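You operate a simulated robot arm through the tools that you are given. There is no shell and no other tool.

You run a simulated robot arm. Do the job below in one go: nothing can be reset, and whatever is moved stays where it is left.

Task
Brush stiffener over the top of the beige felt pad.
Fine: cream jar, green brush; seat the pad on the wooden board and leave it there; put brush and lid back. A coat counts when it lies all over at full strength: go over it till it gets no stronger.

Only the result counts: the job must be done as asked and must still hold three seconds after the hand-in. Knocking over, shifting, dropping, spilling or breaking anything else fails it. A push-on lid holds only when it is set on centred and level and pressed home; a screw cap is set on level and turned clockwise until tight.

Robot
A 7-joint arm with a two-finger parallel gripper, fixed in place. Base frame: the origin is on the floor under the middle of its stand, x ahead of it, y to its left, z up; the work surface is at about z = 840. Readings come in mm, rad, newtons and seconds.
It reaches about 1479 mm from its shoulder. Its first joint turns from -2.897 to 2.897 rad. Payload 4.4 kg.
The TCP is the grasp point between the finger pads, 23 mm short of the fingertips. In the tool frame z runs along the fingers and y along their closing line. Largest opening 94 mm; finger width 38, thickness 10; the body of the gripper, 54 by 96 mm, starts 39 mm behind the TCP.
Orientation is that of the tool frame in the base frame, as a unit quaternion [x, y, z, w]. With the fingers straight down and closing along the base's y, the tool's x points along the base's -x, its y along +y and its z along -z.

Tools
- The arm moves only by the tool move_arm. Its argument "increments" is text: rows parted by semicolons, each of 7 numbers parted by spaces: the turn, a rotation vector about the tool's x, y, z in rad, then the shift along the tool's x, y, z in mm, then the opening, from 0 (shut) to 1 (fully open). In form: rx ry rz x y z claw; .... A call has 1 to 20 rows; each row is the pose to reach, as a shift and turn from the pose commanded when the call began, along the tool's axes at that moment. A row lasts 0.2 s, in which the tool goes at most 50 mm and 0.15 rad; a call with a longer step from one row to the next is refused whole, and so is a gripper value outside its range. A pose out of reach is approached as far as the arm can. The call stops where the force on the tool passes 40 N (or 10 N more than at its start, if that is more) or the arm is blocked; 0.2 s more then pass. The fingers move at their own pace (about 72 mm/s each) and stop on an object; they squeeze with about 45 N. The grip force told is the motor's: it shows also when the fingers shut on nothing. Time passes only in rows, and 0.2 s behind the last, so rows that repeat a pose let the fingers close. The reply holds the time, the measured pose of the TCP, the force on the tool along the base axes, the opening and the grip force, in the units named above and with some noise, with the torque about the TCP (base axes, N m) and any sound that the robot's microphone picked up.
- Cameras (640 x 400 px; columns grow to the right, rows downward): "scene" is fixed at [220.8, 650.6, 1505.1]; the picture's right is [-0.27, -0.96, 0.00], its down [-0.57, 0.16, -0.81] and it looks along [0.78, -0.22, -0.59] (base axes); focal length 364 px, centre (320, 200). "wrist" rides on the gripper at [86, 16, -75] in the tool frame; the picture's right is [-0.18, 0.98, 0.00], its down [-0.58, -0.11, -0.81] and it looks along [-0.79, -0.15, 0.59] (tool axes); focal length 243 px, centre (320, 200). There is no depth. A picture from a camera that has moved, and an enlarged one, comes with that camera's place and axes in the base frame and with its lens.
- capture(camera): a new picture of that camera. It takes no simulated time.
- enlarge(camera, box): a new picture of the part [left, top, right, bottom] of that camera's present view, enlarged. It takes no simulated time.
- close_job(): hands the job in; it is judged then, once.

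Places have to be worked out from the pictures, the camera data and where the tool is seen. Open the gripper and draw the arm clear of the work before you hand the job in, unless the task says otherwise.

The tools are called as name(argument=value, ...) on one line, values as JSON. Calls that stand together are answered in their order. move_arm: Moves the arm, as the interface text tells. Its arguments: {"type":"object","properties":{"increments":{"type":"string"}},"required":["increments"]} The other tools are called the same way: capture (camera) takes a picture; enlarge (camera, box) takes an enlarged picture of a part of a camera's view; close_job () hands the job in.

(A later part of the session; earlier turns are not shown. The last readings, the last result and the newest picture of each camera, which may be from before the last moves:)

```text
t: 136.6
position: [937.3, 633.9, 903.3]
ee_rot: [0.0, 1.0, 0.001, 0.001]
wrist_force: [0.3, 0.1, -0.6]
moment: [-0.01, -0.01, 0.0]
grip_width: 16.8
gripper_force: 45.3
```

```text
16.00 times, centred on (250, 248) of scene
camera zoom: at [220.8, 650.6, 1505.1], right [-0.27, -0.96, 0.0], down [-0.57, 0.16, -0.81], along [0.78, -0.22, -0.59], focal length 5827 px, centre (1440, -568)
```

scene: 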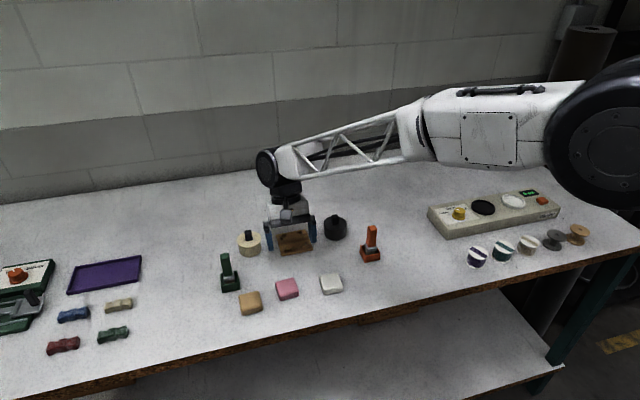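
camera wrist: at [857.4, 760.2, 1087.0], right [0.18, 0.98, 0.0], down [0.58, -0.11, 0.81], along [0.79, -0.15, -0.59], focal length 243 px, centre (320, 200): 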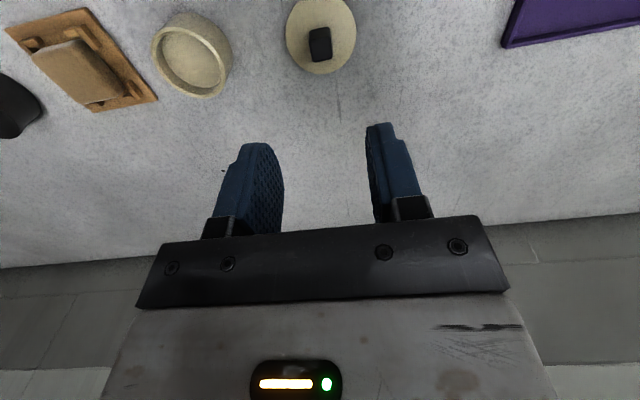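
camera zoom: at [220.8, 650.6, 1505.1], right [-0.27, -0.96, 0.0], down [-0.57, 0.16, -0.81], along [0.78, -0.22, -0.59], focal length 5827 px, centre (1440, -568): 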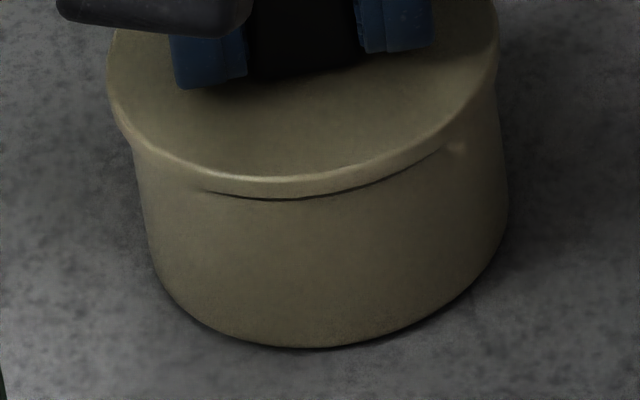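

Both views now agree the lid is concentric at about (936.4, 634.4). I nudge 0.2 mm in x and press straight down in steps.

move_arm(increments="0 0 0 -0.2 0 0.8 0.05; 0 0 0 -0.2 0 1.6 0.05; 0 0 0 -0.2 0 2.4 0.05; 0 0 0 -0.2 0 3.2 0.05; 0 0 0 -0.2 0 4 0.05; 0 0 0 -0.2 0 4.6 0.05; 0 0 0 -0.2 0 4.6 0.05")

enlarge(camera="wrist", box=[200, 40, 440, 200])

enlarge(camera="scene", box=[235, 238, 265, 258])

```text
t: 138.2
position: [937.4, 634.6, 903.1]
ee_rot: [0.0, 1.0, 0.003, 0.002]
wrist_force: [4.7, -4.0, 23.7]
moment: [-0.18, 0.11, 0.02]
grip_width: 16.8
gripper_force: 45.0
```

```text
2.50 times, centred on (320, 120) of wrist
camera zoom: at [850.2, 650.8, 977.4], right [0.18, 0.98, 0.01], down [0.58, -0.11, 0.81], along [0.79, -0.15, -0.59], focal length 606 px, centre (320, 400)
```

zoom: 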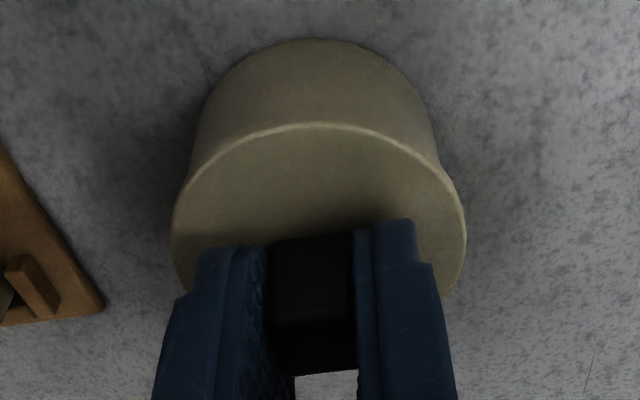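

```text
16.00 times, centred on (250, 248) of scene
camera zoom: at [220.8, 650.6, 1505.1], right [-0.27, -0.96, 0.0], down [-0.57, 0.16, -0.81], along [0.78, -0.22, -0.59], focal length 5827 px, centre (1440, -568)
```

zoom: 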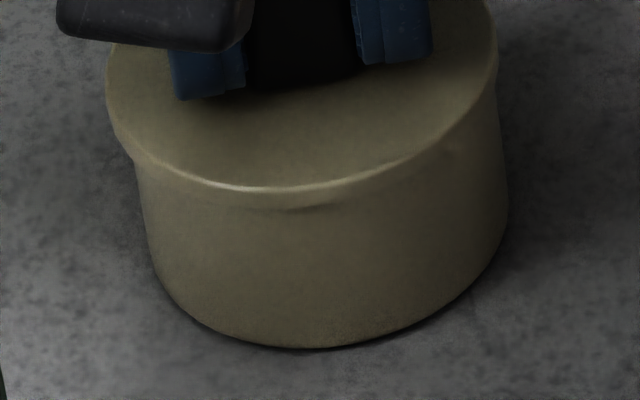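

The tool has a slight tilt (about 0.3°) left over from the last stop. I level it while pressing a bit more.

move_arm(increments="0.002 0.001 0 0 0 0 0.05; 0.004 0.002 0 0 0 0 0.05; 0.004 0.002 0 0 0 0.6 0.05; 0.004 0.002 0 0 0 1.2 0.05; 0.004 0.002 0 0 0 1.2 0.05")

enlarge(camera="wrist", box=[200, 40, 440, 200])

```text
t: 139.2
position: [937.5, 635.1, 903.1]
ee_rot: [0.001, 1.0, -0.001, 0.001]
wrist_force: [-0.7, 0.2, 1.2]
moment: [-0.03, 0.12, 0.0]
grip_width: 17.0
gripper_force: 44.3
stopped in row 4: the force on the tool passed its limit at 42 N (the readings are from after the stop); the commanded pose is now the measured one
```

```text
2.50 times, centred on (320, 120) of wrist
camera zoom: at [850.1, 651.4, 977.5], right [0.18, 0.98, 0.0], down [0.58, -0.11, 0.81], along [0.79, -0.15, -0.59], focal length 606 px, centre (320, 400)
```

zoom: 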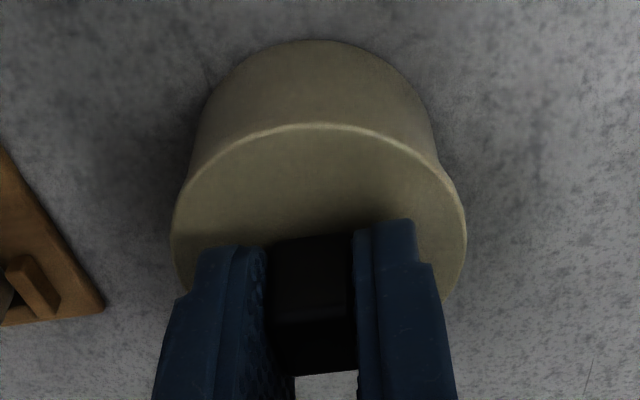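

I compare with the black jar, whose lid is still properly seated, to see what a home-pressed lid looks like.

enlarge(camera="scene", box=[320, 222, 350, 242])

enlarge(camera="scene", box=[235, 238, 265, 258])

enlarge(camera="scene", box=[240, 242, 258, 254])

```text
16.00 times, centred on (335, 232) of scene
camera zoom: at [220.8, 650.6, 1505.1], right [-0.27, -0.96, 0.0], down [-0.57, 0.16, -0.81], along [0.78, -0.22, -0.59], focal length 5827 px, centre (80, -312)
```

zoom: 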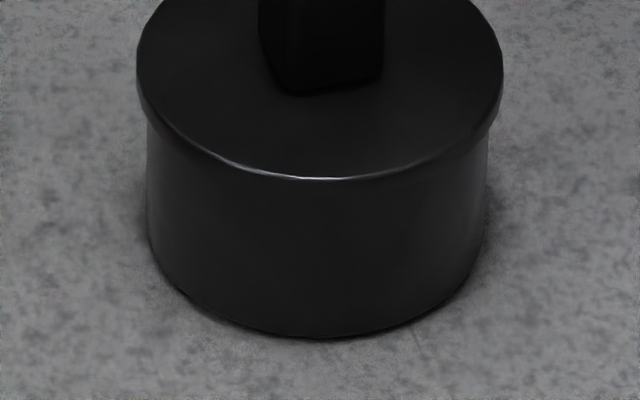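

```text
16.00 times, centred on (250, 248) of scene
camera zoom: at [220.8, 650.6, 1505.1], right [-0.27, -0.96, 0.0], down [-0.57, 0.16, -0.81], along [0.78, -0.22, -0.59], focal length 5827 px, centre (1440, -568)
```

zoom: 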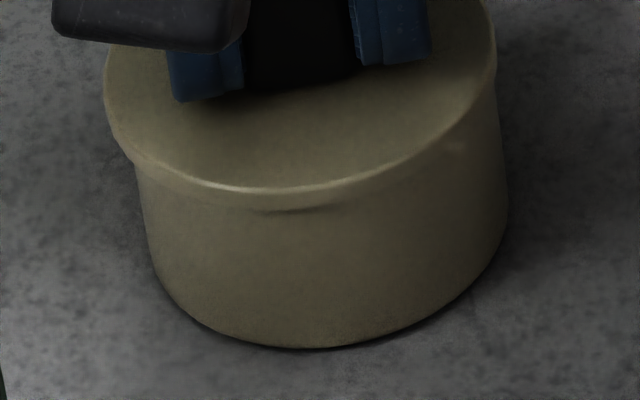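

```text
16.00 times, centred on (249, 248) of scene
camera zoom: at [220.8, 650.6, 1505.1], right [-0.27, -0.96, 0.0], down [-0.57, 0.16, -0.81], along [0.78, -0.22, -0.59], focal length 5827 px, centre (1456, -568)
```

zoom: 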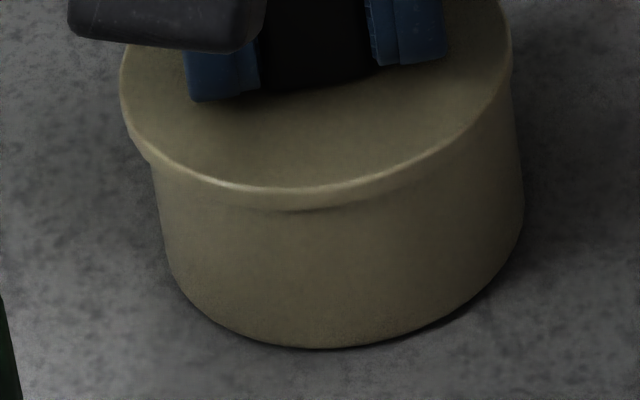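

The lid's height matches a seated lid but it has not clicked; my best estimate of the true centre is TCP (936.4, 634.0), while the lid crept to y ≈ 635.3 under pressing. I lift 3 mm, re-centre and re-check.

move_arm(increments="0 0 0 0 0 -1.5 0.05; 0 0 0 0 0 -3 0.05; 0 0 0 -0.3 -1.3 -3 0.05; 0 0 0 -0.3 -1.3 -3 0.05; 0 0 0 -0.3 -1.3 -3 0.05")

enlarge(camera="wrist", box=[200, 40, 440, 200])

enlarge(camera="scene", box=[235, 238, 265, 258])

move_arm(increments="0 0 0 0 0 0 0.05")

```text
t: 140.4
position: [936.8, 633.9, 904.8]
ee_rot: [0.0, 1.0, 0.0, 0.0]
wrist_force: [0.2, -0.2, -0.3]
moment: [-0.01, 0.0, -0.03]
grip_width: 16.8
gripper_force: 44.9
```

```text
2.50 times, centred on (320, 120) of wrist
camera zoom: at [850.4, 649.7, 980.3], right [0.18, 0.98, 0.0], down [0.58, -0.11, 0.81], along [0.79, -0.15, -0.59], focal length 606 px, centre (320, 400)
```

zoom: 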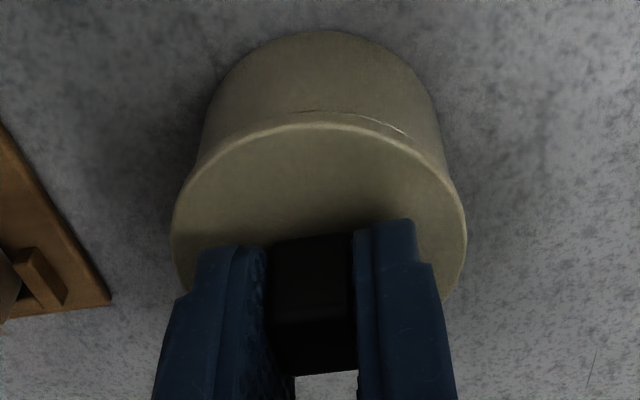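

```text
16.00 times, centred on (250, 248) of scene
camera zoom: at [220.8, 650.6, 1505.1], right [-0.27, -0.96, 0.0], down [-0.57, 0.16, -0.81], along [0.78, -0.22, -0.59], focal length 5827 px, centre (1440, -568)
```

zoom: 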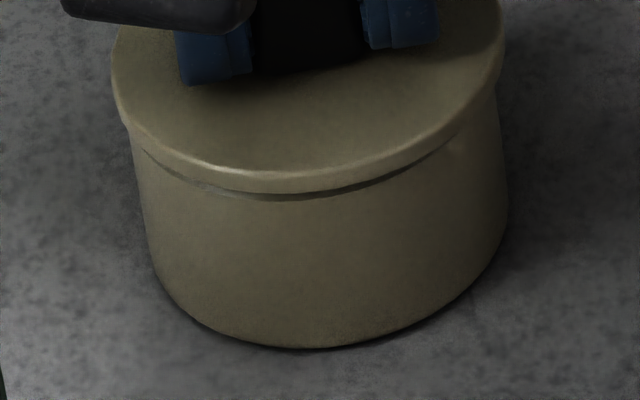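

```text
t: 140.8
position: [937.7, 634.2, 905.4]
ee_rot: [0.0, 1.0, 0.0, 0.002]
wrist_force: [-0.2, 0.6, -0.5]
moment: [-0.01, -0.02, 0.0]
grip_width: 16.8
gripper_force: 44.7
```

I'll change approach: set the lid down centred, let go so it lies level by itself, check its centring unobstructed, and then press on the knob's top with closed fingers. First a small shift and a gentle set-down.

move_arm(increments="0 0 0 -0.1 0.6 0 0.05; 0 0 0 -0.1 0.6 0 0.05; 0 0 0 -0.1 0.6 1 0.05; 0 0 0 -0.1 0.6 2 0.05; 0 0 0 -0.1 0.6 2.6 0.05; 0 0 0 -0.1 0.6 2.6 0.05")

enlarge(camera="wrist", box=[200, 40, 440, 200])

enlarge(camera="scene", box=[235, 238, 265, 258])

```text
t: 142.2
position: [938.4, 634.7, 901.8]
ee_rot: [0.0, 1.0, 0.0, 0.0]
wrist_force: [-1.6, 1.3, 1.1]
moment: [-0.01, 0.02, 0.03]
grip_width: 16.9
gripper_force: 44.5
```

```text
2.50 times, centred on (320, 120) of wrist
camera zoom: at [851.1, 650.2, 977.5], right [0.18, 0.98, 0.0], down [0.58, -0.11, 0.81], along [0.79, -0.15, -0.59], focal length 606 px, centre (320, 400)
```

zoom: 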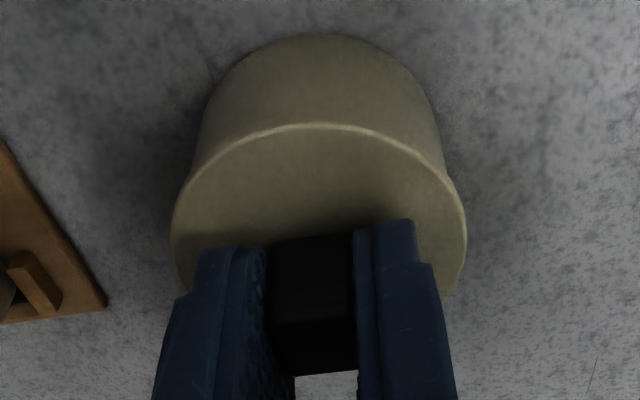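

```text
16.00 times, centred on (250, 248) of scene
camera zoom: at [220.8, 650.6, 1505.1], right [-0.27, -0.96, 0.0], down [-0.57, 0.16, -0.81], along [0.78, -0.22, -0.59], focal length 5827 px, centre (1440, -568)
```

zoom: 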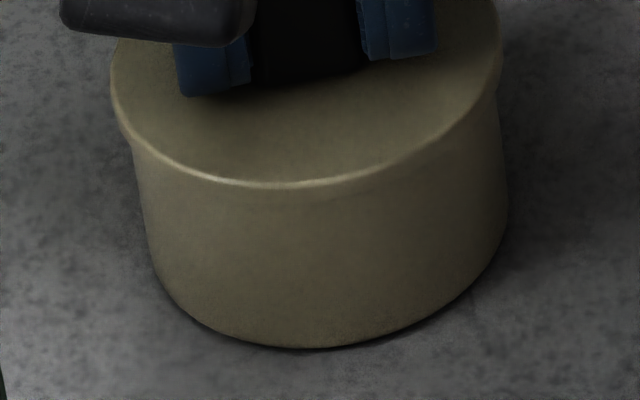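

Now the lid lies flush with no dark gap at the seam, with hardly any force, at TCP (937.1, 634.2). I press down from here before letting go.

move_arm(increments="0 0 0 0 0 0.8 0.05; 0 0 0 0 0 1.6 0.05; 0 0 0 0 0 2.3 0.05; 0 0 0 0 0 2.9 0.05; 0 0 0 0 0 2.9 0.05")

enlarge(camera="scene", box=[235, 238, 265, 258])

enlarge(camera="wrist", box=[200, 40, 440, 200])

```text
t: 143.4
position: [938.5, 635.3, 900.8]
ee_rot: [-0.001, 1.0, 0.001, 0.001]
wrist_force: [-3.8, -7.0, 32.0]
moment: [-0.19, 0.33, 0.04]
grip_width: 16.8
gripper_force: 45.2
```

```text
16.00 times, centred on (250, 248) of scene
camera zoom: at [220.8, 650.6, 1505.1], right [-0.27, -0.96, 0.0], down [-0.57, 0.16, -0.81], along [0.78, -0.22, -0.59], focal length 5827 px, centre (1440, -568)
```

zoom: 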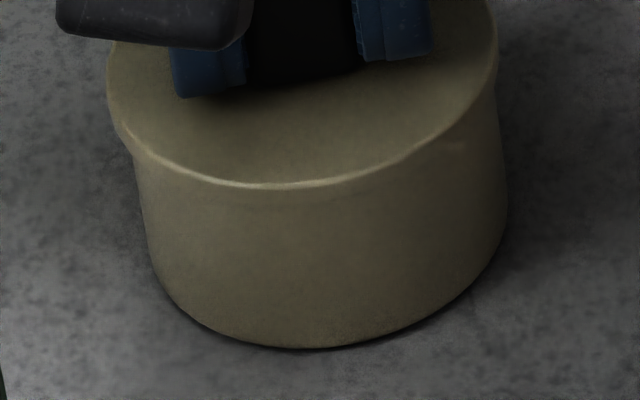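

```text
2.50 times, centred on (320, 120) of wrist
camera zoom: at [851.0, 650.8, 977.2], right [0.18, 0.98, 0.0], down [0.58, -0.11, 0.81], along [0.79, -0.15, -0.59], focal length 606 px, centre (320, 400)
```

zoom: 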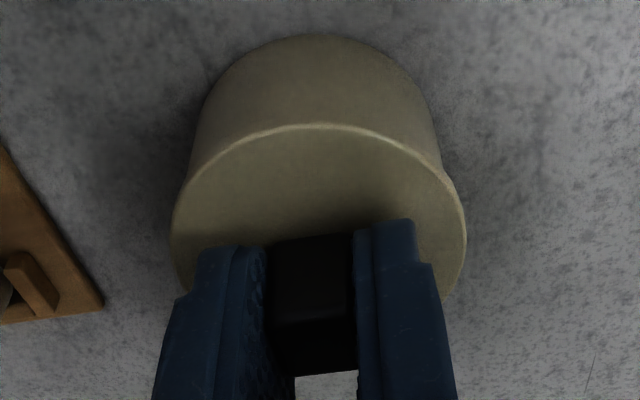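

No click at 32 N and the lid creeps in +y as the arm flexes. I unload, shift back to the flush spot, release the lid and back off to compare it with the original pictures.

move_arm(increments="0 0 0 0 -0.3 -1.5 0.05; 0 0 0 0 -0.6 -2.9 0.05; 0 0 0 0 -0.6 -2.9 0.05; 0 0 0 0 -0.6 -2.9 0.15; 0 0 0 0 -0.6 -2.9 0.22; 0 0 0 0 -0.6 -2.9 0.3; 0 0 0 0 -0.6 -2.9 0.45; 0 0 0 0 -0.6 -2.9 0.5; 0 0 0 0 -0.6 -20 0.5; 0 0 0 0 -0.6 -60 0.5; 0 0 0 0 -0.6 -100 0.5; 0 0 0 40 -0.6 -110 0.5; 0 0 0 80 -0.6 -110 0.5; 0 0 0 80 -0.6 -110 0.5")

enlarge(camera="scene", box=[225, 215, 275, 265])

enlarge(camera="scene", box=[235, 238, 265, 258])

capture(camera="wrist")

```text
t: 146.4
position: [858.8, 633.3, 1010.5]
ee_rot: [0.0, 1.0, 0.0, 0.001]
wrist_force: [0.3, -0.3, 1.1]
moment: [0.03, 0.03, -0.03]
grip_width: 47.0
gripper_force: 0.2
heard: snap
```

```text
8.00 times, centred on (250, 240) of scene
camera zoom: at [220.8, 650.6, 1505.1], right [-0.27, -0.96, 0.0], down [-0.57, 0.16, -0.81], along [0.78, -0.22, -0.59], focal length 2914 px, centre (880, -120)
```

zoom: 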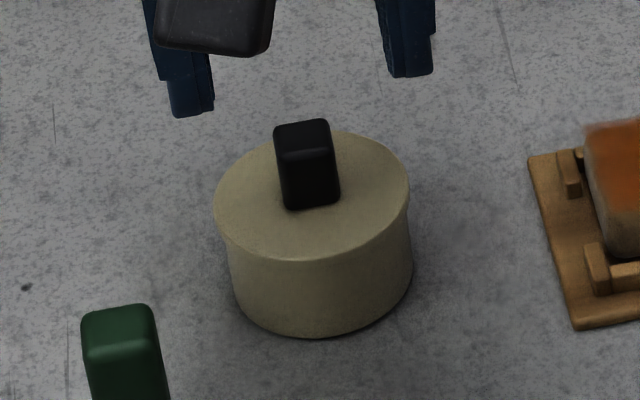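

```text
16.00 times, centred on (250, 248) of scene
camera zoom: at [220.8, 650.6, 1505.1], right [-0.27, -0.96, 0.0], down [-0.57, 0.16, -0.81], along [0.78, -0.22, -0.59], focal length 5827 px, centre (1440, -568)
```

zoom: 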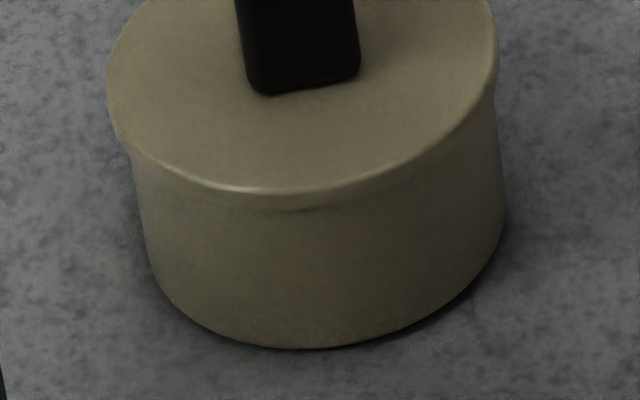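

```text
taken
camera wrist: at [772.3, 650.5, 1085.2], right [0.18, 0.98, 0.0], down [0.58, -0.11, 0.81], along [0.79, -0.15, -0.59], focal length 243 px, centre (320, 200)
```

wrist: 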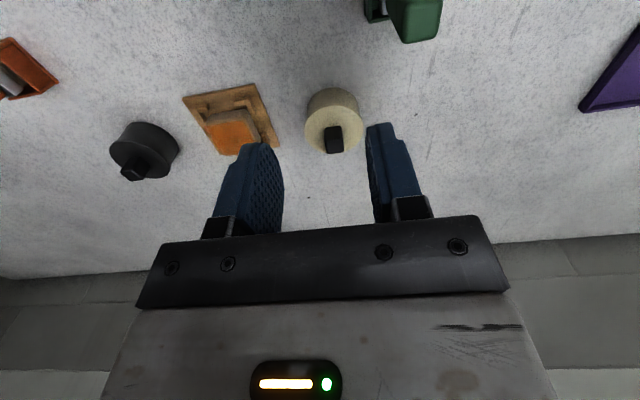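

A snap was heard during that release, so the lid either just latched or just let go. The lid now stands almost exactly at its original place; I retake the zoom used before opening to compare coordinates, plus a close view.

enlarge(camera="scene", box=[225, 220, 325, 265])

enlarge(camera="wrist", box=[290, 75, 380, 165])

enlarge(camera="scene", box=[238, 240, 262, 256])

```text
6.40 times, centred on (275, 242) of scene
camera zoom: at [220.8, 650.6, 1505.1], right [-0.27, -0.96, 0.0], down [-0.57, 0.16, -0.81], along [0.78, -0.22, -0.59], focal length 2331 px, centre (608, -72)
```

zoom: 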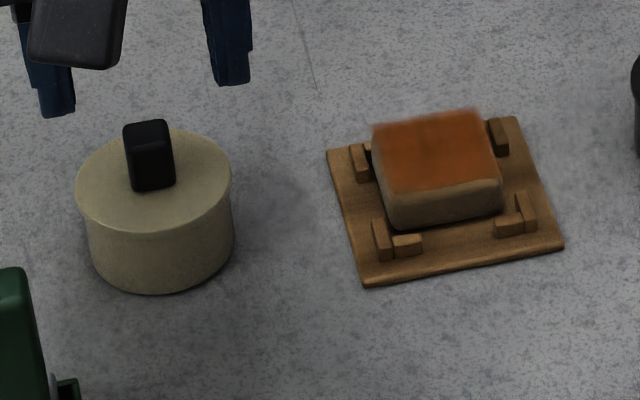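

```text
4.44 times, centred on (335, 120) of wrist
camera zoom: at [772.3, 650.5, 1085.2], right [0.18, 0.98, 0.0], down [0.58, -0.11, 0.81], along [0.79, -0.15, -0.59], focal length 1078 px, centre (253, 556)
```

zoom: 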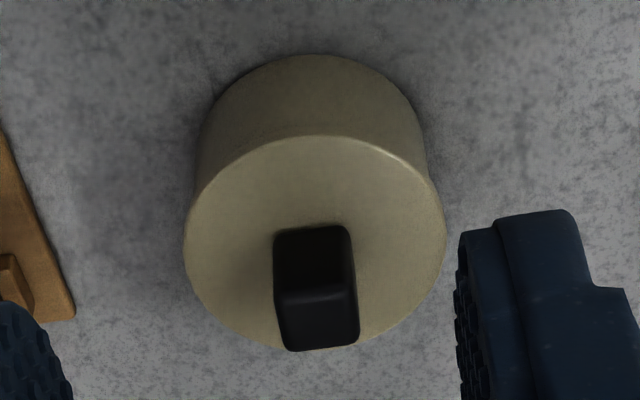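

```text
16.00 times, centred on (250, 248) of scene
camera zoom: at [220.8, 650.6, 1505.1], right [-0.27, -0.96, 0.0], down [-0.57, 0.16, -0.81], along [0.78, -0.22, -0.59], focal length 5827 px, centre (1440, -568)
```

zoom: 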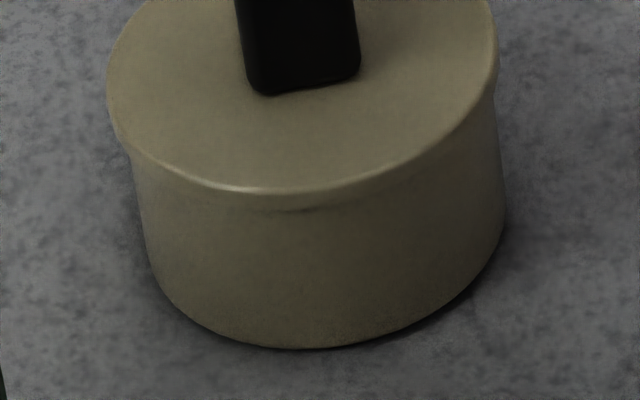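

The lid now sits within ~0.4 mm of its original place. I will press on the knob's top with closed fingers so that the lid stays level on its own; first I move over it with the gripper shut.

move_arm(increments="0 0 0 -30 0 0 0; 0 0 0 -65 0 20 0; 0 0 0 -78.5 -0.1 50 0; 0 0 0 -78.5 -0.1 78 0; 0 0 0 -78.5 -0.1 84 0; 0 0 0 -78.5 -0.1 84 0; 0 0 0 -78.5 -0.1 84 0")

enlarge(camera="wrist", box=[200, 40, 440, 200])

enlarge(camera="scene", box=[225, 215, 275, 265])

```text
t: 148.0
position: [937.7, 634.9, 926.2]
ee_rot: [0.0, 1.0, 0.0, 0.001]
wrist_force: [-0.2, 0.0, -1.2]
moment: [-0.01, -0.01, -0.01]
grip_width: 0.0
gripper_force: 42.7
```

```text
2.50 times, centred on (320, 120) of wrist
camera zoom: at [849.4, 650.8, 1000.6], right [0.18, 0.98, 0.0], down [0.58, -0.11, 0.81], along [0.79, -0.15, -0.59], focal length 606 px, centre (320, 400)
```

zoom: 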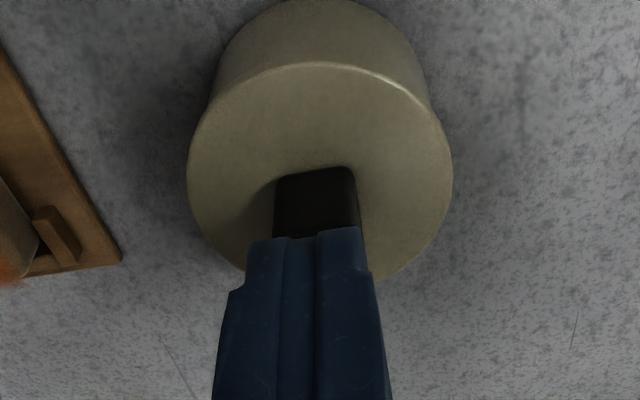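

```text
8.00 times, centred on (250, 240) of scene
camera zoom: at [220.8, 650.6, 1505.1], right [-0.27, -0.96, 0.0], down [-0.57, 0.16, -0.81], along [0.78, -0.22, -0.59], focal length 2914 px, centre (880, -120)
```

zoom: 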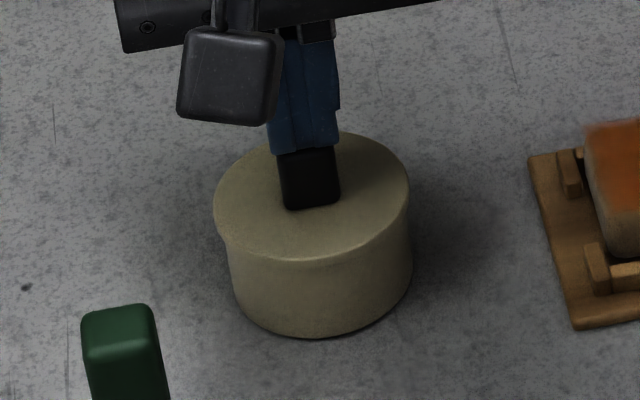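

The closed fingertips are right above the knob. I lower to touch it and apply a first moderate press.

move_arm(increments="0 0 0 -0.7 -0.4 1.5 0; 0 0 0 -0.7 -0.4 3 0; 0 0 0 -0.7 -0.4 4 0; 0 0 0 -0.7 -0.4 5 0; 0 0 0 -0.7 -0.4 5 0")

enlarge(camera="wrist", box=[200, 40, 440, 200])

```text
t: 149.1
position: [938.0, 633.9, 925.8]
ee_rot: [-0.001, 1.0, 0.002, 0.002]
wrist_force: [-3.8, -0.7, 7.1]
moment: [-0.03, 0.11, 0.03]
grip_width: 0.0
gripper_force: 42.3
stopped in row 5: the force on the tool passed its limit at 41 N (the readings are from after the stop); the commanded pose is now the measured one
```

```text
2.50 times, centred on (320, 120) of wrist
camera zoom: at [850.4, 650.5, 999.9], right [0.18, 0.98, 0.0], down [0.58, -0.11, 0.81], along [0.8, -0.15, -0.59], focal length 606 px, centre (320, 400)
```

zoom: 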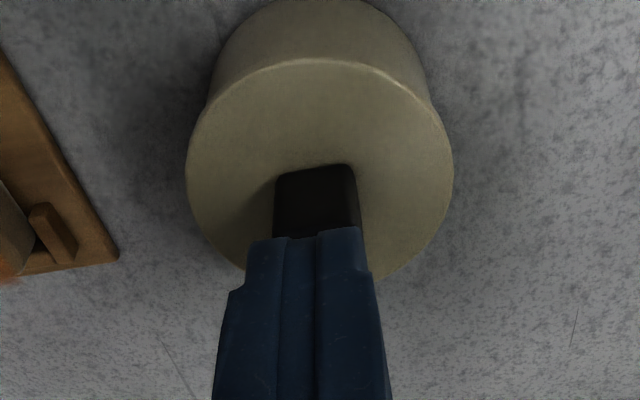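

41 N straight down on the knob, no sound. To learn whether the lid is latched, I'll do a gentle sideways nudge test on the knob; first I place the slightly opened fingers around it.

move_arm(increments="0.002 0.002 0 0 0 -5 0; 0.004 0.004 0 0 0 -25 0.2; 0.004 0.004 0 0 0 -30 0.45; 0.004 0.004 0 0 0 -30 0.45; 0.004 0.004 0 0 0 -10 0.45; 0.004 0.004 0 0 0 8 0.45; 0.004 0.004 0 0 0 15 0.45; 0.004 0.004 0 0 0 15 0.45")

enlarge(camera="wrist", box=[200, 60, 440, 220])

enlarge(camera="scene", box=[225, 215, 275, 265])

```text
t: 150.9
position: [937.7, 635.5, 908.8]
ee_rot: [0.0, 1.0, -0.001, 0.001]
wrist_force: [-0.5, -0.8, 0.0]
moment: [0.02, -0.01, -0.01]
grip_width: 42.5
gripper_force: 0.1
```

```text
2.50 times, centred on (320, 140) of wrist
camera zoom: at [850.7, 651.4, 984.5], right [0.18, 0.98, 0.0], down [0.58, -0.11, 0.81], along [0.79, -0.15, -0.59], focal length 606 px, centre (320, 350)
```

zoom: 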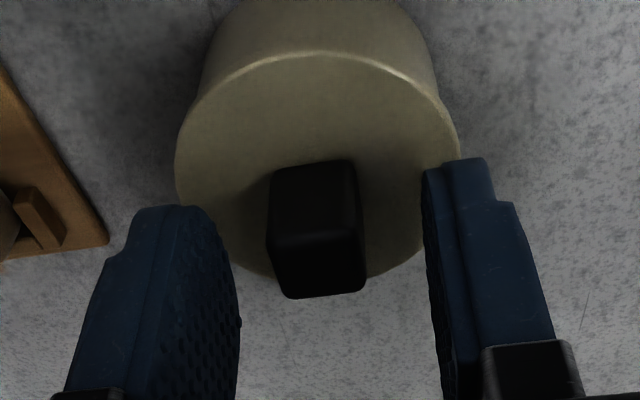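

```text
8.00 times, centred on (250, 240) of scene
camera zoom: at [220.8, 650.6, 1505.1], right [-0.27, -0.96, 0.0], down [-0.57, 0.16, -0.81], along [0.78, -0.22, -0.59], focal length 2914 px, centre (880, -120)
```

zoom: 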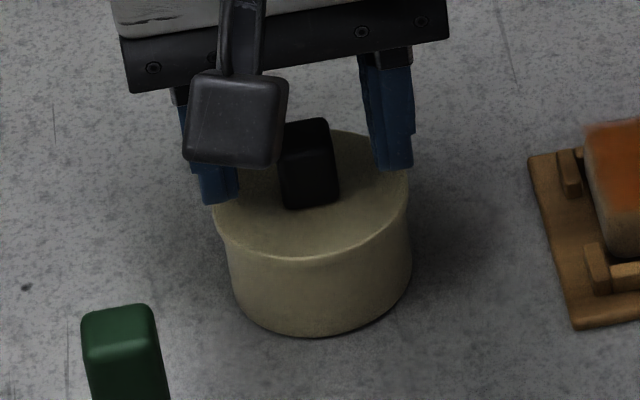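

The fingers straddle the knob. I narrow them and move in −y close to the knob's +y face.

move_arm(increments="0 0 0 0 0 0 0.3; 0 0 0 0 -3 0 0.3; 0 0 0 0 -5 0 0.3; 0 0 0 0 -5.8 0 0.3; 0 0 0 0 -5.8 0 0.3")

enlarge(camera="wrist", box=[260, 100, 380, 180])

```text
t: 152.1
position: [938.8, 629.5, 909.7]
ee_rot: [0.0, 1.0, -0.001, 0.0]
wrist_force: [-0.6, -0.2, 0.1]
moment: [-0.01, -0.05, -0.01]
grip_width: 28.1
gripper_force: 0.0
```

```text
5.00 times, centred on (320, 140) of wrist
camera zoom: at [850.9, 645.1, 984.6], right [0.18, 0.98, 0.0], down [0.58, -0.11, 0.81], along [0.79, -0.15, -0.59], focal length 1213 px, centre (320, 500)
```

zoom: 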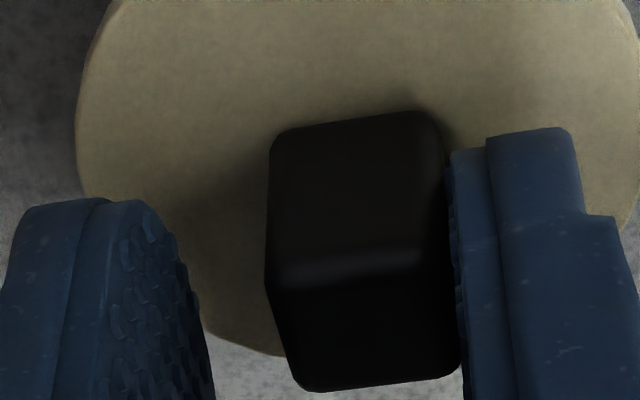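

Nearly touching. I nudge in −y by 0.4 mm steps and read the side force.

move_arm(increments="0 0 0 0 -0.4 0 0.3; 0 0 0 0 -0.4 0 0.3; 0 0 0 0 -0.4 0 0.3")

move_arm(increments="0 0 0 0 -0.4 0 0.3; 0 0 0 0 -0.4 0 0.3; 0 0 0 0 -0.4 0 0.3")

enlarge(camera="wrist", box=[260, 100, 380, 180])

```text
t: 152.9
position: [938.4, 629.2, 908.8]
ee_rot: [0.0, 1.0, -0.001, -0.001]
wrist_force: [0.0, 1.8, 0.1]
moment: [0.01, 0.03, 0.0]
grip_width: 28.5
gripper_force: 0.6
```

```text
t: 153.7
position: [938.2, 628.4, 908.6]
ee_rot: [0.0, 1.0, -0.002, 0.0]
wrist_force: [-0.8, 0.3, 0.5]
moment: [0.02, -0.02, -0.04]
grip_width: 28.3
gripper_force: 0.2
heard: snap
```

```text
5.00 times, centred on (320, 140) of wrist
camera zoom: at [850.9, 644.2, 984.8], right [0.18, 0.98, 0.0], down [0.58, -0.11, 0.81], along [0.79, -0.15, -0.59], focal length 1213 px, centre (320, 500)
```

zoom: 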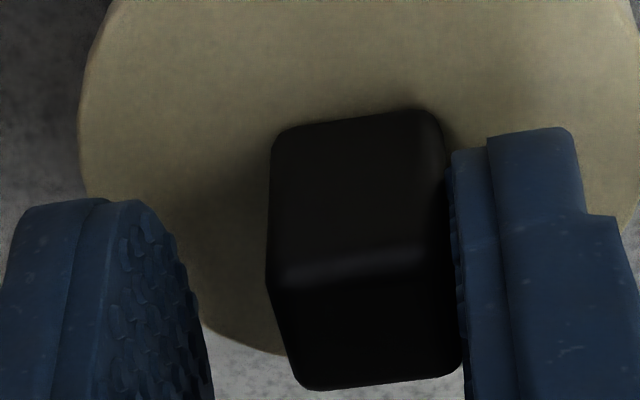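

Very telling: the knob resisted with ~2 N, then "snap" and the resistance vanished — so the lid HAD been latched by the press on its knob, and my nudge released it. Now I back off and press on the knob top again in the same way.

move_arm(increments="0 0 0 0 3 0 0.4; 0 0 0 0 5.6 0 0.45; 0 0 0 0 5.6 0 0.45; 0 0 0 0 5.6 -20 0.45; 0 0 0 0 5.6 -36 0.45; 0 0 0 0 5.6 -36 0.1; 0 0 0 0 5.6 -36 0; 0 0 0 0 5.6 -36 0; 0 0 0 0 5.6 -25 0; 0 0 0 0 5.6 -18 0; 0 0 0 0 5.6 -18 0")

enlarge(camera="wrist", box=[200, 40, 440, 200])

enlarge(camera="scene", box=[235, 238, 265, 258])

```text
t: 156.1
position: [938.4, 635.0, 926.6]
ee_rot: [0.0, 1.0, -0.001, 0.001]
wrist_force: [0.5, -1.0, -0.3]
moment: [0.03, 0.0, -0.03]
grip_width: 0.0
gripper_force: 42.2
heard: snap
```

```text
2.50 times, centred on (320, 120) of wrist
camera zoom: at [851.1, 650.5, 1002.1], right [0.18, 0.98, 0.0], down [0.58, -0.11, 0.81], along [0.79, -0.15, -0.59], focal length 606 px, centre (320, 400)
```

zoom: 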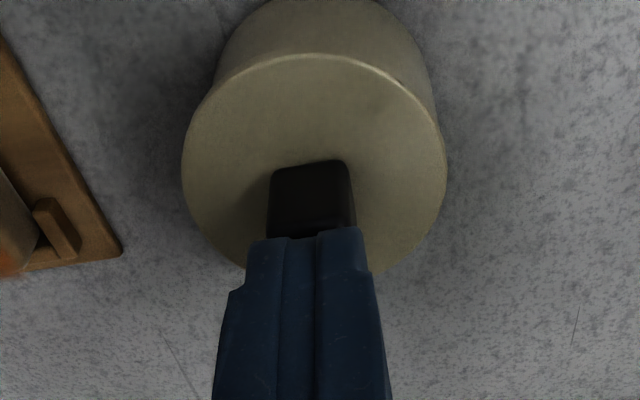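

```text
16.00 times, centred on (250, 248) of scene
camera zoom: at [220.8, 650.6, 1505.1], right [-0.27, -0.96, 0.0], down [-0.57, 0.16, -0.81], along [0.78, -0.22, -0.59], focal length 5827 px, centre (1440, -568)
```

zoom: 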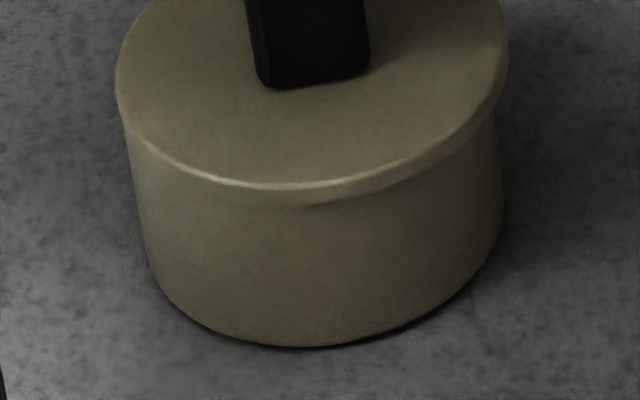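

Another snap was heard although I was only backing away, and in the zoom the lid now looks symmetric on the jar. I retake the reference zooms to compare with the original seat.

enlarge(camera="scene", box=[225, 220, 325, 265])

enlarge(camera="scene", box=[225, 215, 275, 265])

enlarge(camera="wrist", box=[260, 30, 380, 110])

```text
6.40 times, centred on (275, 242) of scene
camera zoom: at [220.8, 650.6, 1505.1], right [-0.27, -0.96, 0.0], down [-0.57, 0.16, -0.81], along [0.78, -0.22, -0.59], focal length 2331 px, centre (608, -72)
```

zoom: 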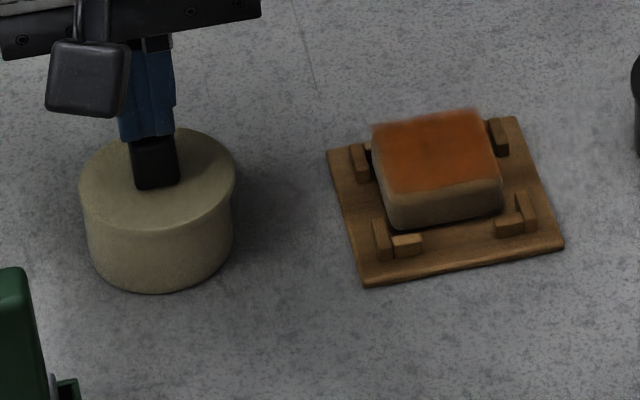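

```text
8.00 times, centred on (250, 240) of scene
camera zoom: at [220.8, 650.6, 1505.1], right [-0.27, -0.96, 0.0], down [-0.57, 0.16, -0.81], along [0.78, -0.22, -0.59], focal length 2914 px, centre (880, -120)
```

zoom: 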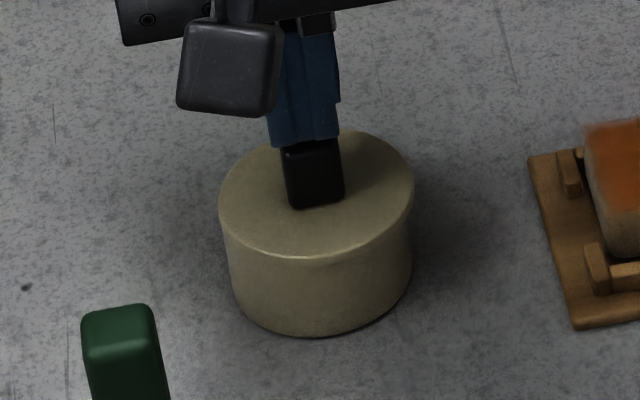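

```text
5.00 times, centred on (320, 70) of wrist
camera zoom: at [851.1, 650.5, 1002.1], right [0.18, 0.98, 0.0], down [0.58, -0.11, 0.81], along [0.79, -0.15, -0.59], focal length 1213 px, centre (320, 850)
```

zoom: 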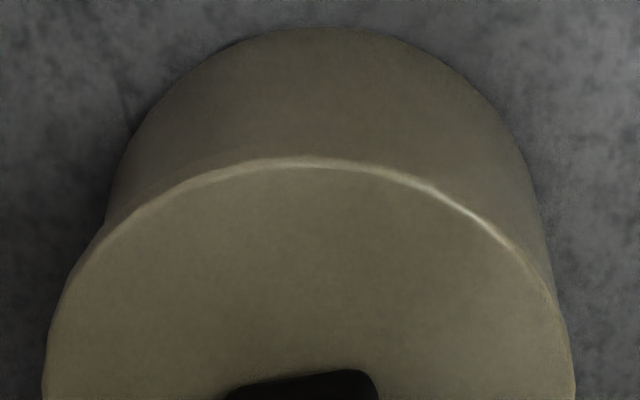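

At 8× zoom the lid now sits ~1.3 mm off toward −y from its original seat. The snaps alternate (off when gripped, on when let go, off at the nudge, on when I backed away), so it may have re-latched; I want it better centred. I open, lower around the knob and look at its position relative to the fingers.

move_arm(increments="0 0 0 0 0 -20 0.1; 0 0 0 0 0 -25 0.45; 0 0 0 0 0 -25 0.45; 0 0 0 0 -1 -5 0.45; 0 0 0 0 -1 12 0.45; 0 0 0 0 -1 22 0.45; 0 0 0 0 -1 22 0.45")

enlarge(camera="wrist", box=[220, 90, 430, 230])

enlarge(camera="scene", box=[225, 215, 275, 265])

```text
t: 157.7
position: [937.6, 632.8, 904.9]
ee_rot: [0.0, 1.0, -0.001, 0.0]
wrist_force: [0.7, -0.5, 0.7]
moment: [0.02, -0.01, -0.03]
grip_width: 42.0
gripper_force: 0.1
```

```text
2.86 times, centred on (325, 160) of wrist
camera zoom: at [850.3, 648.5, 981.2], right [0.18, 0.98, 0.0], down [0.58, -0.11, 0.81], along [0.79, -0.15, -0.59], focal length 693 px, centre (306, 314)
```

zoom: 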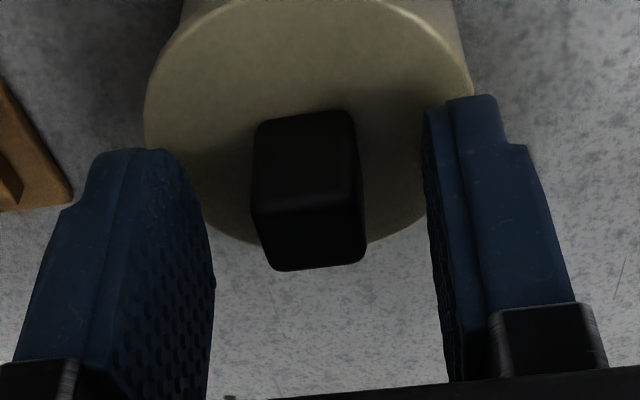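

```text
8.00 times, centred on (250, 240) of scene
camera zoom: at [220.8, 650.6, 1505.1], right [-0.27, -0.96, 0.0], down [-0.57, 0.16, -0.81], along [0.78, -0.22, -0.59], focal length 2914 px, centre (880, -120)
```

zoom: 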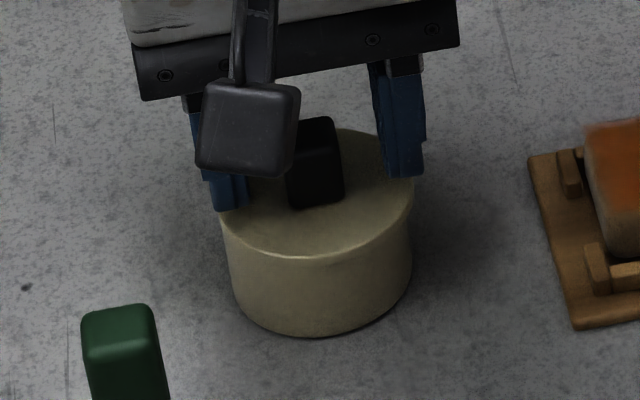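

The knob sits about 1 mm too far in +x and 0.7–1.3 mm too far in −y compared with the start. I grip it again to re-centre it.

move_arm(increments="0 0 0 0 0.9 2.7 0.45; 0 0 0 0 0.9 2.7 0.45; 0 0 0 0 0.9 2.7 0.3; 0 0 0 0 0.9 2.7 0.22; 0 0 0 0 0.9 2.7 0.18; 0 0 0 0 0.9 2.7 0.1; 0 0 0 0 0.9 2.7 0.05; 0 0 0 0 0.9 2.7 0.05")

enlarge(camera="wrist", box=[200, 40, 440, 200])

enlarge(camera="scene", box=[225, 215, 275, 265])

```text
t: 159.5
position: [938.2, 634.3, 901.5]
ee_rot: [0.0, 1.0, 0.0, -0.001]
wrist_force: [0.9, 0.9, -0.4]
moment: [0.01, 0.04, -0.01]
grip_width: 16.8
gripper_force: 45.0
heard: snap
```

```text
2.50 times, centred on (320, 120) of wrist
camera zoom: at [850.3, 649.7, 978.1], right [0.18, 0.98, 0.0], down [0.58, -0.11, 0.81], along [0.79, -0.15, -0.59], focal length 606 px, centre (320, 400)
```

zoom: 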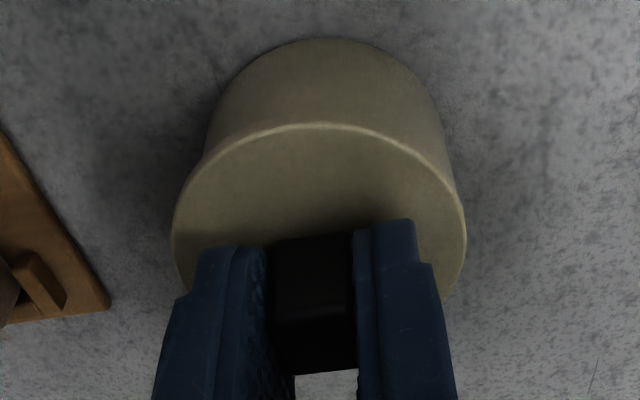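

```text
8.00 times, centred on (250, 240) of scene
camera zoom: at [220.8, 650.6, 1505.1], right [-0.27, -0.96, 0.0], down [-0.57, 0.16, -0.81], along [0.78, -0.22, -0.59], focal length 2914 px, centre (880, -120)
```

zoom: 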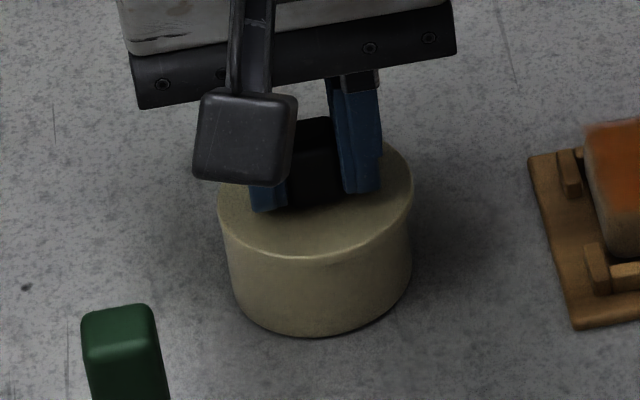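

Gripping made it snap off again — consistent with the alternation. I shift the lid by (−0.6, +0.7) mm, set it down without force, release, and listen for the latch.

move_arm(increments="0 0 0 0 0 -0.8 0.05; 0 0 0 0.6 0.7 -0.8 0.05; 0 0 0 0.6 0.7 -0.8 0.05; 0 0 0 0.6 0.7 0 0.05; 0 0 0 0.6 0.7 0.3 0.05; 0 0 0 0.6 0.7 0.3 0.05")

enlarge(camera="wrist", box=[200, 40, 440, 200])

enlarge(camera="scene", box=[225, 215, 275, 265])

enlarge(camera="scene", box=[235, 238, 265, 258])

```text
t: 160.9
position: [937.2, 634.2, 902.4]
ee_rot: [0.0, 1.0, 0.0, 0.001]
wrist_force: [1.2, -2.4, 4.3]
moment: [0.0, 0.05, 0.01]
grip_width: 17.0
gripper_force: 45.3
```

```text
2.50 times, centred on (320, 120) of wrist
camera zoom: at [849.9, 650.4, 978.1], right [0.18, 0.98, 0.0], down [0.58, -0.11, 0.81], along [0.79, -0.15, -0.59], focal length 606 px, centre (320, 400)
```

zoom: 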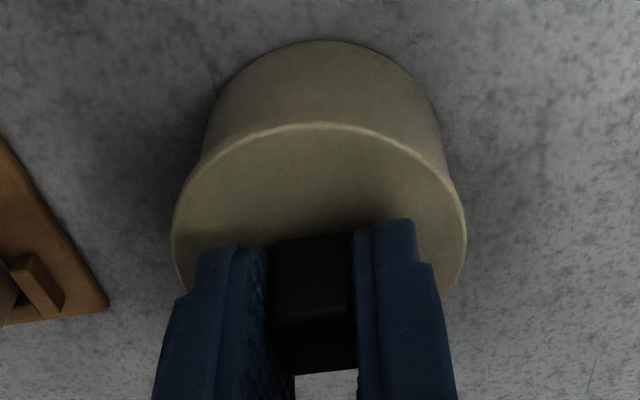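

```text
8.00 times, centred on (250, 240) of scene
camera zoom: at [220.8, 650.6, 1505.1], right [-0.27, -0.96, 0.0], down [-0.57, 0.16, -0.81], along [0.78, -0.22, -0.59], focal length 2914 px, centre (880, -120)
```

zoom: 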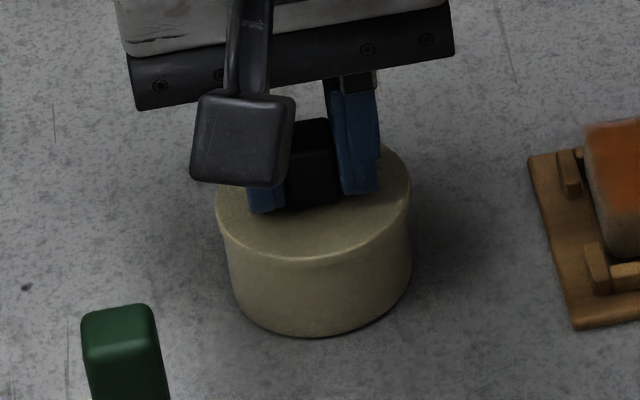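

```text
16.00 times, centred on (250, 248) of scene
camera zoom: at [220.8, 650.6, 1505.1], right [-0.27, -0.96, 0.0], down [-0.57, 0.16, -0.81], along [0.78, -0.22, -0.59], focal length 5827 px, centre (1440, -568)
```

zoom: 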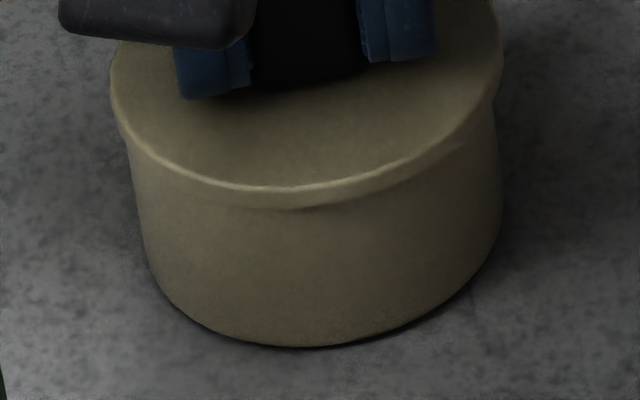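

The lid outline now matches the original seat (215–411 px vs 215–410). I release it here and listen.

move_arm(increments="0 0 0 0 0 0 0.15; 0 0 0 0 0 0 0.19; 0 0 0 0 0 0 0.22; 0 0 0 0 0 0 0.3; 0 0 0 0 0 0 0.45; 0 0 0 0 0 0 0.45")

enlarge(camera="scene", box=[235, 238, 265, 258])

enlarge(camera="wrist", box=[220, 60, 430, 200])

```text
t: 162.3
position: [937.2, 633.8, 902.2]
ee_rot: [-0.001, 1.0, 0.0, 0.0]
wrist_force: [-0.1, 0.6, 0.3]
moment: [0.0, -0.01, 0.01]
grip_width: 42.2
gripper_force: 0.0
heard: snap
```

```text
16.00 times, centred on (250, 248) of scene
camera zoom: at [220.8, 650.6, 1505.1], right [-0.27, -0.96, 0.0], down [-0.57, 0.16, -0.81], along [0.78, -0.22, -0.59], focal length 5827 px, centre (1440, -568)
```

zoom: 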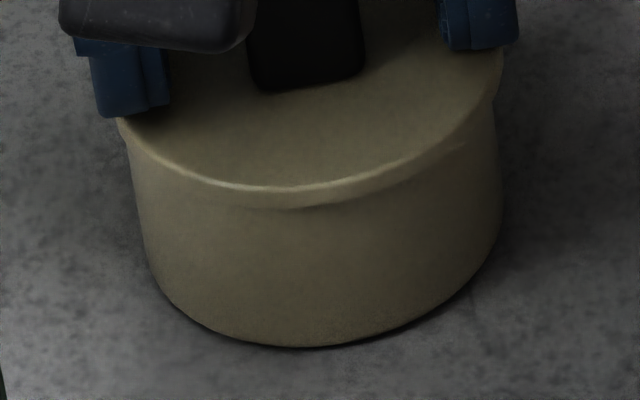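

```text
2.86 times, centred on (325, 130) of wrist
camera zoom: at [849.8, 650.4, 977.6], right [0.18, 0.98, 0.0], down [0.58, -0.11, 0.81], along [0.79, -0.15, -0.59], focal length 693 px, centre (306, 400)
```

zoom: 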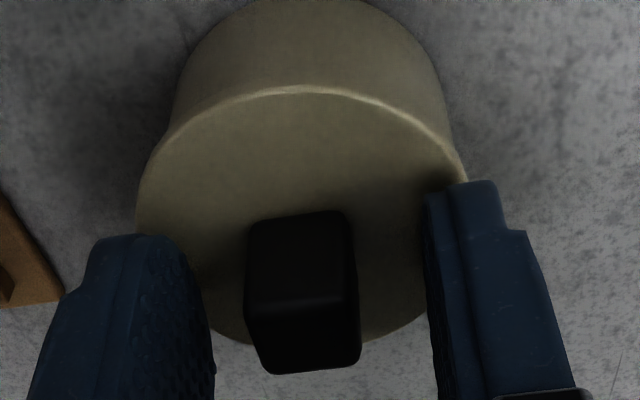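

Snap on release, as predicted: gripping or side load pops it, and letting go at the seat re-latches it. Now I press straight down on the knob's top with closed fingers to make sure it is fully home.

move_arm(increments="0 0 0 0 0 -20 0.45; 0 0 0 0 0 -42 0.45; 0 0 0 0 0 -42 0.1; 0 0 0 0 0 -42 0; 0 0 0 0 0 -42 0; 0 0 0 -0.4 -0.2 -30 0; 0 0 0 -0.4 -0.2 -24 0; 0 0 0 -0.4 -0.2 -24 0")

enlarge(camera="wrist", box=[200, 40, 440, 200])

enlarge(camera="scene", box=[225, 215, 275, 265])

```text
t: 164.1
position: [937.6, 633.5, 925.9]
ee_rot: [0.0, 1.0, -0.001, 0.0]
wrist_force: [-0.1, 0.8, -0.2]
moment: [0.0, 0.01, 0.02]
grip_width: 0.1
gripper_force: 42.5
```

```text
2.50 times, centred on (320, 120) of wrist
camera zoom: at [850.9, 650.6, 1001.1], right [0.18, 0.98, 0.0], down [0.58, -0.11, 0.81], along [0.79, -0.15, -0.59], focal length 606 px, centre (320, 400)
```

zoom: 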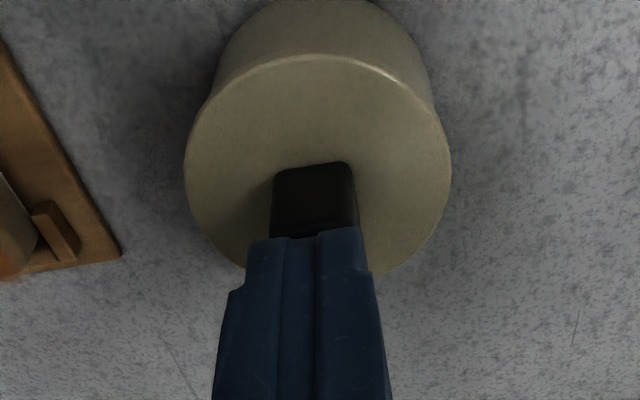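

```text
8.00 times, centred on (250, 240) of scene
camera zoom: at [220.8, 650.6, 1505.1], right [-0.27, -0.96, 0.0], down [-0.57, 0.16, -0.81], along [0.78, -0.22, -0.59], focal length 2914 px, centre (880, -120)
```

zoom: 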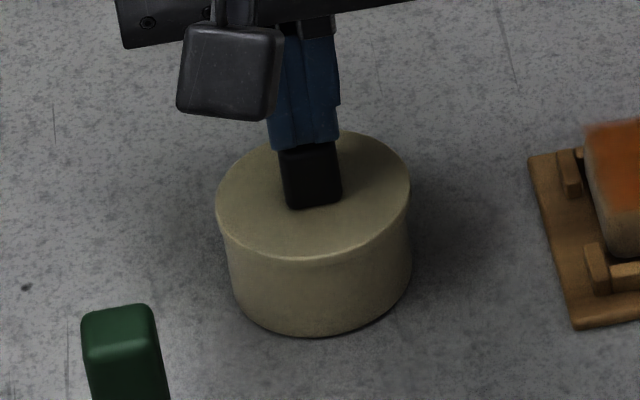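

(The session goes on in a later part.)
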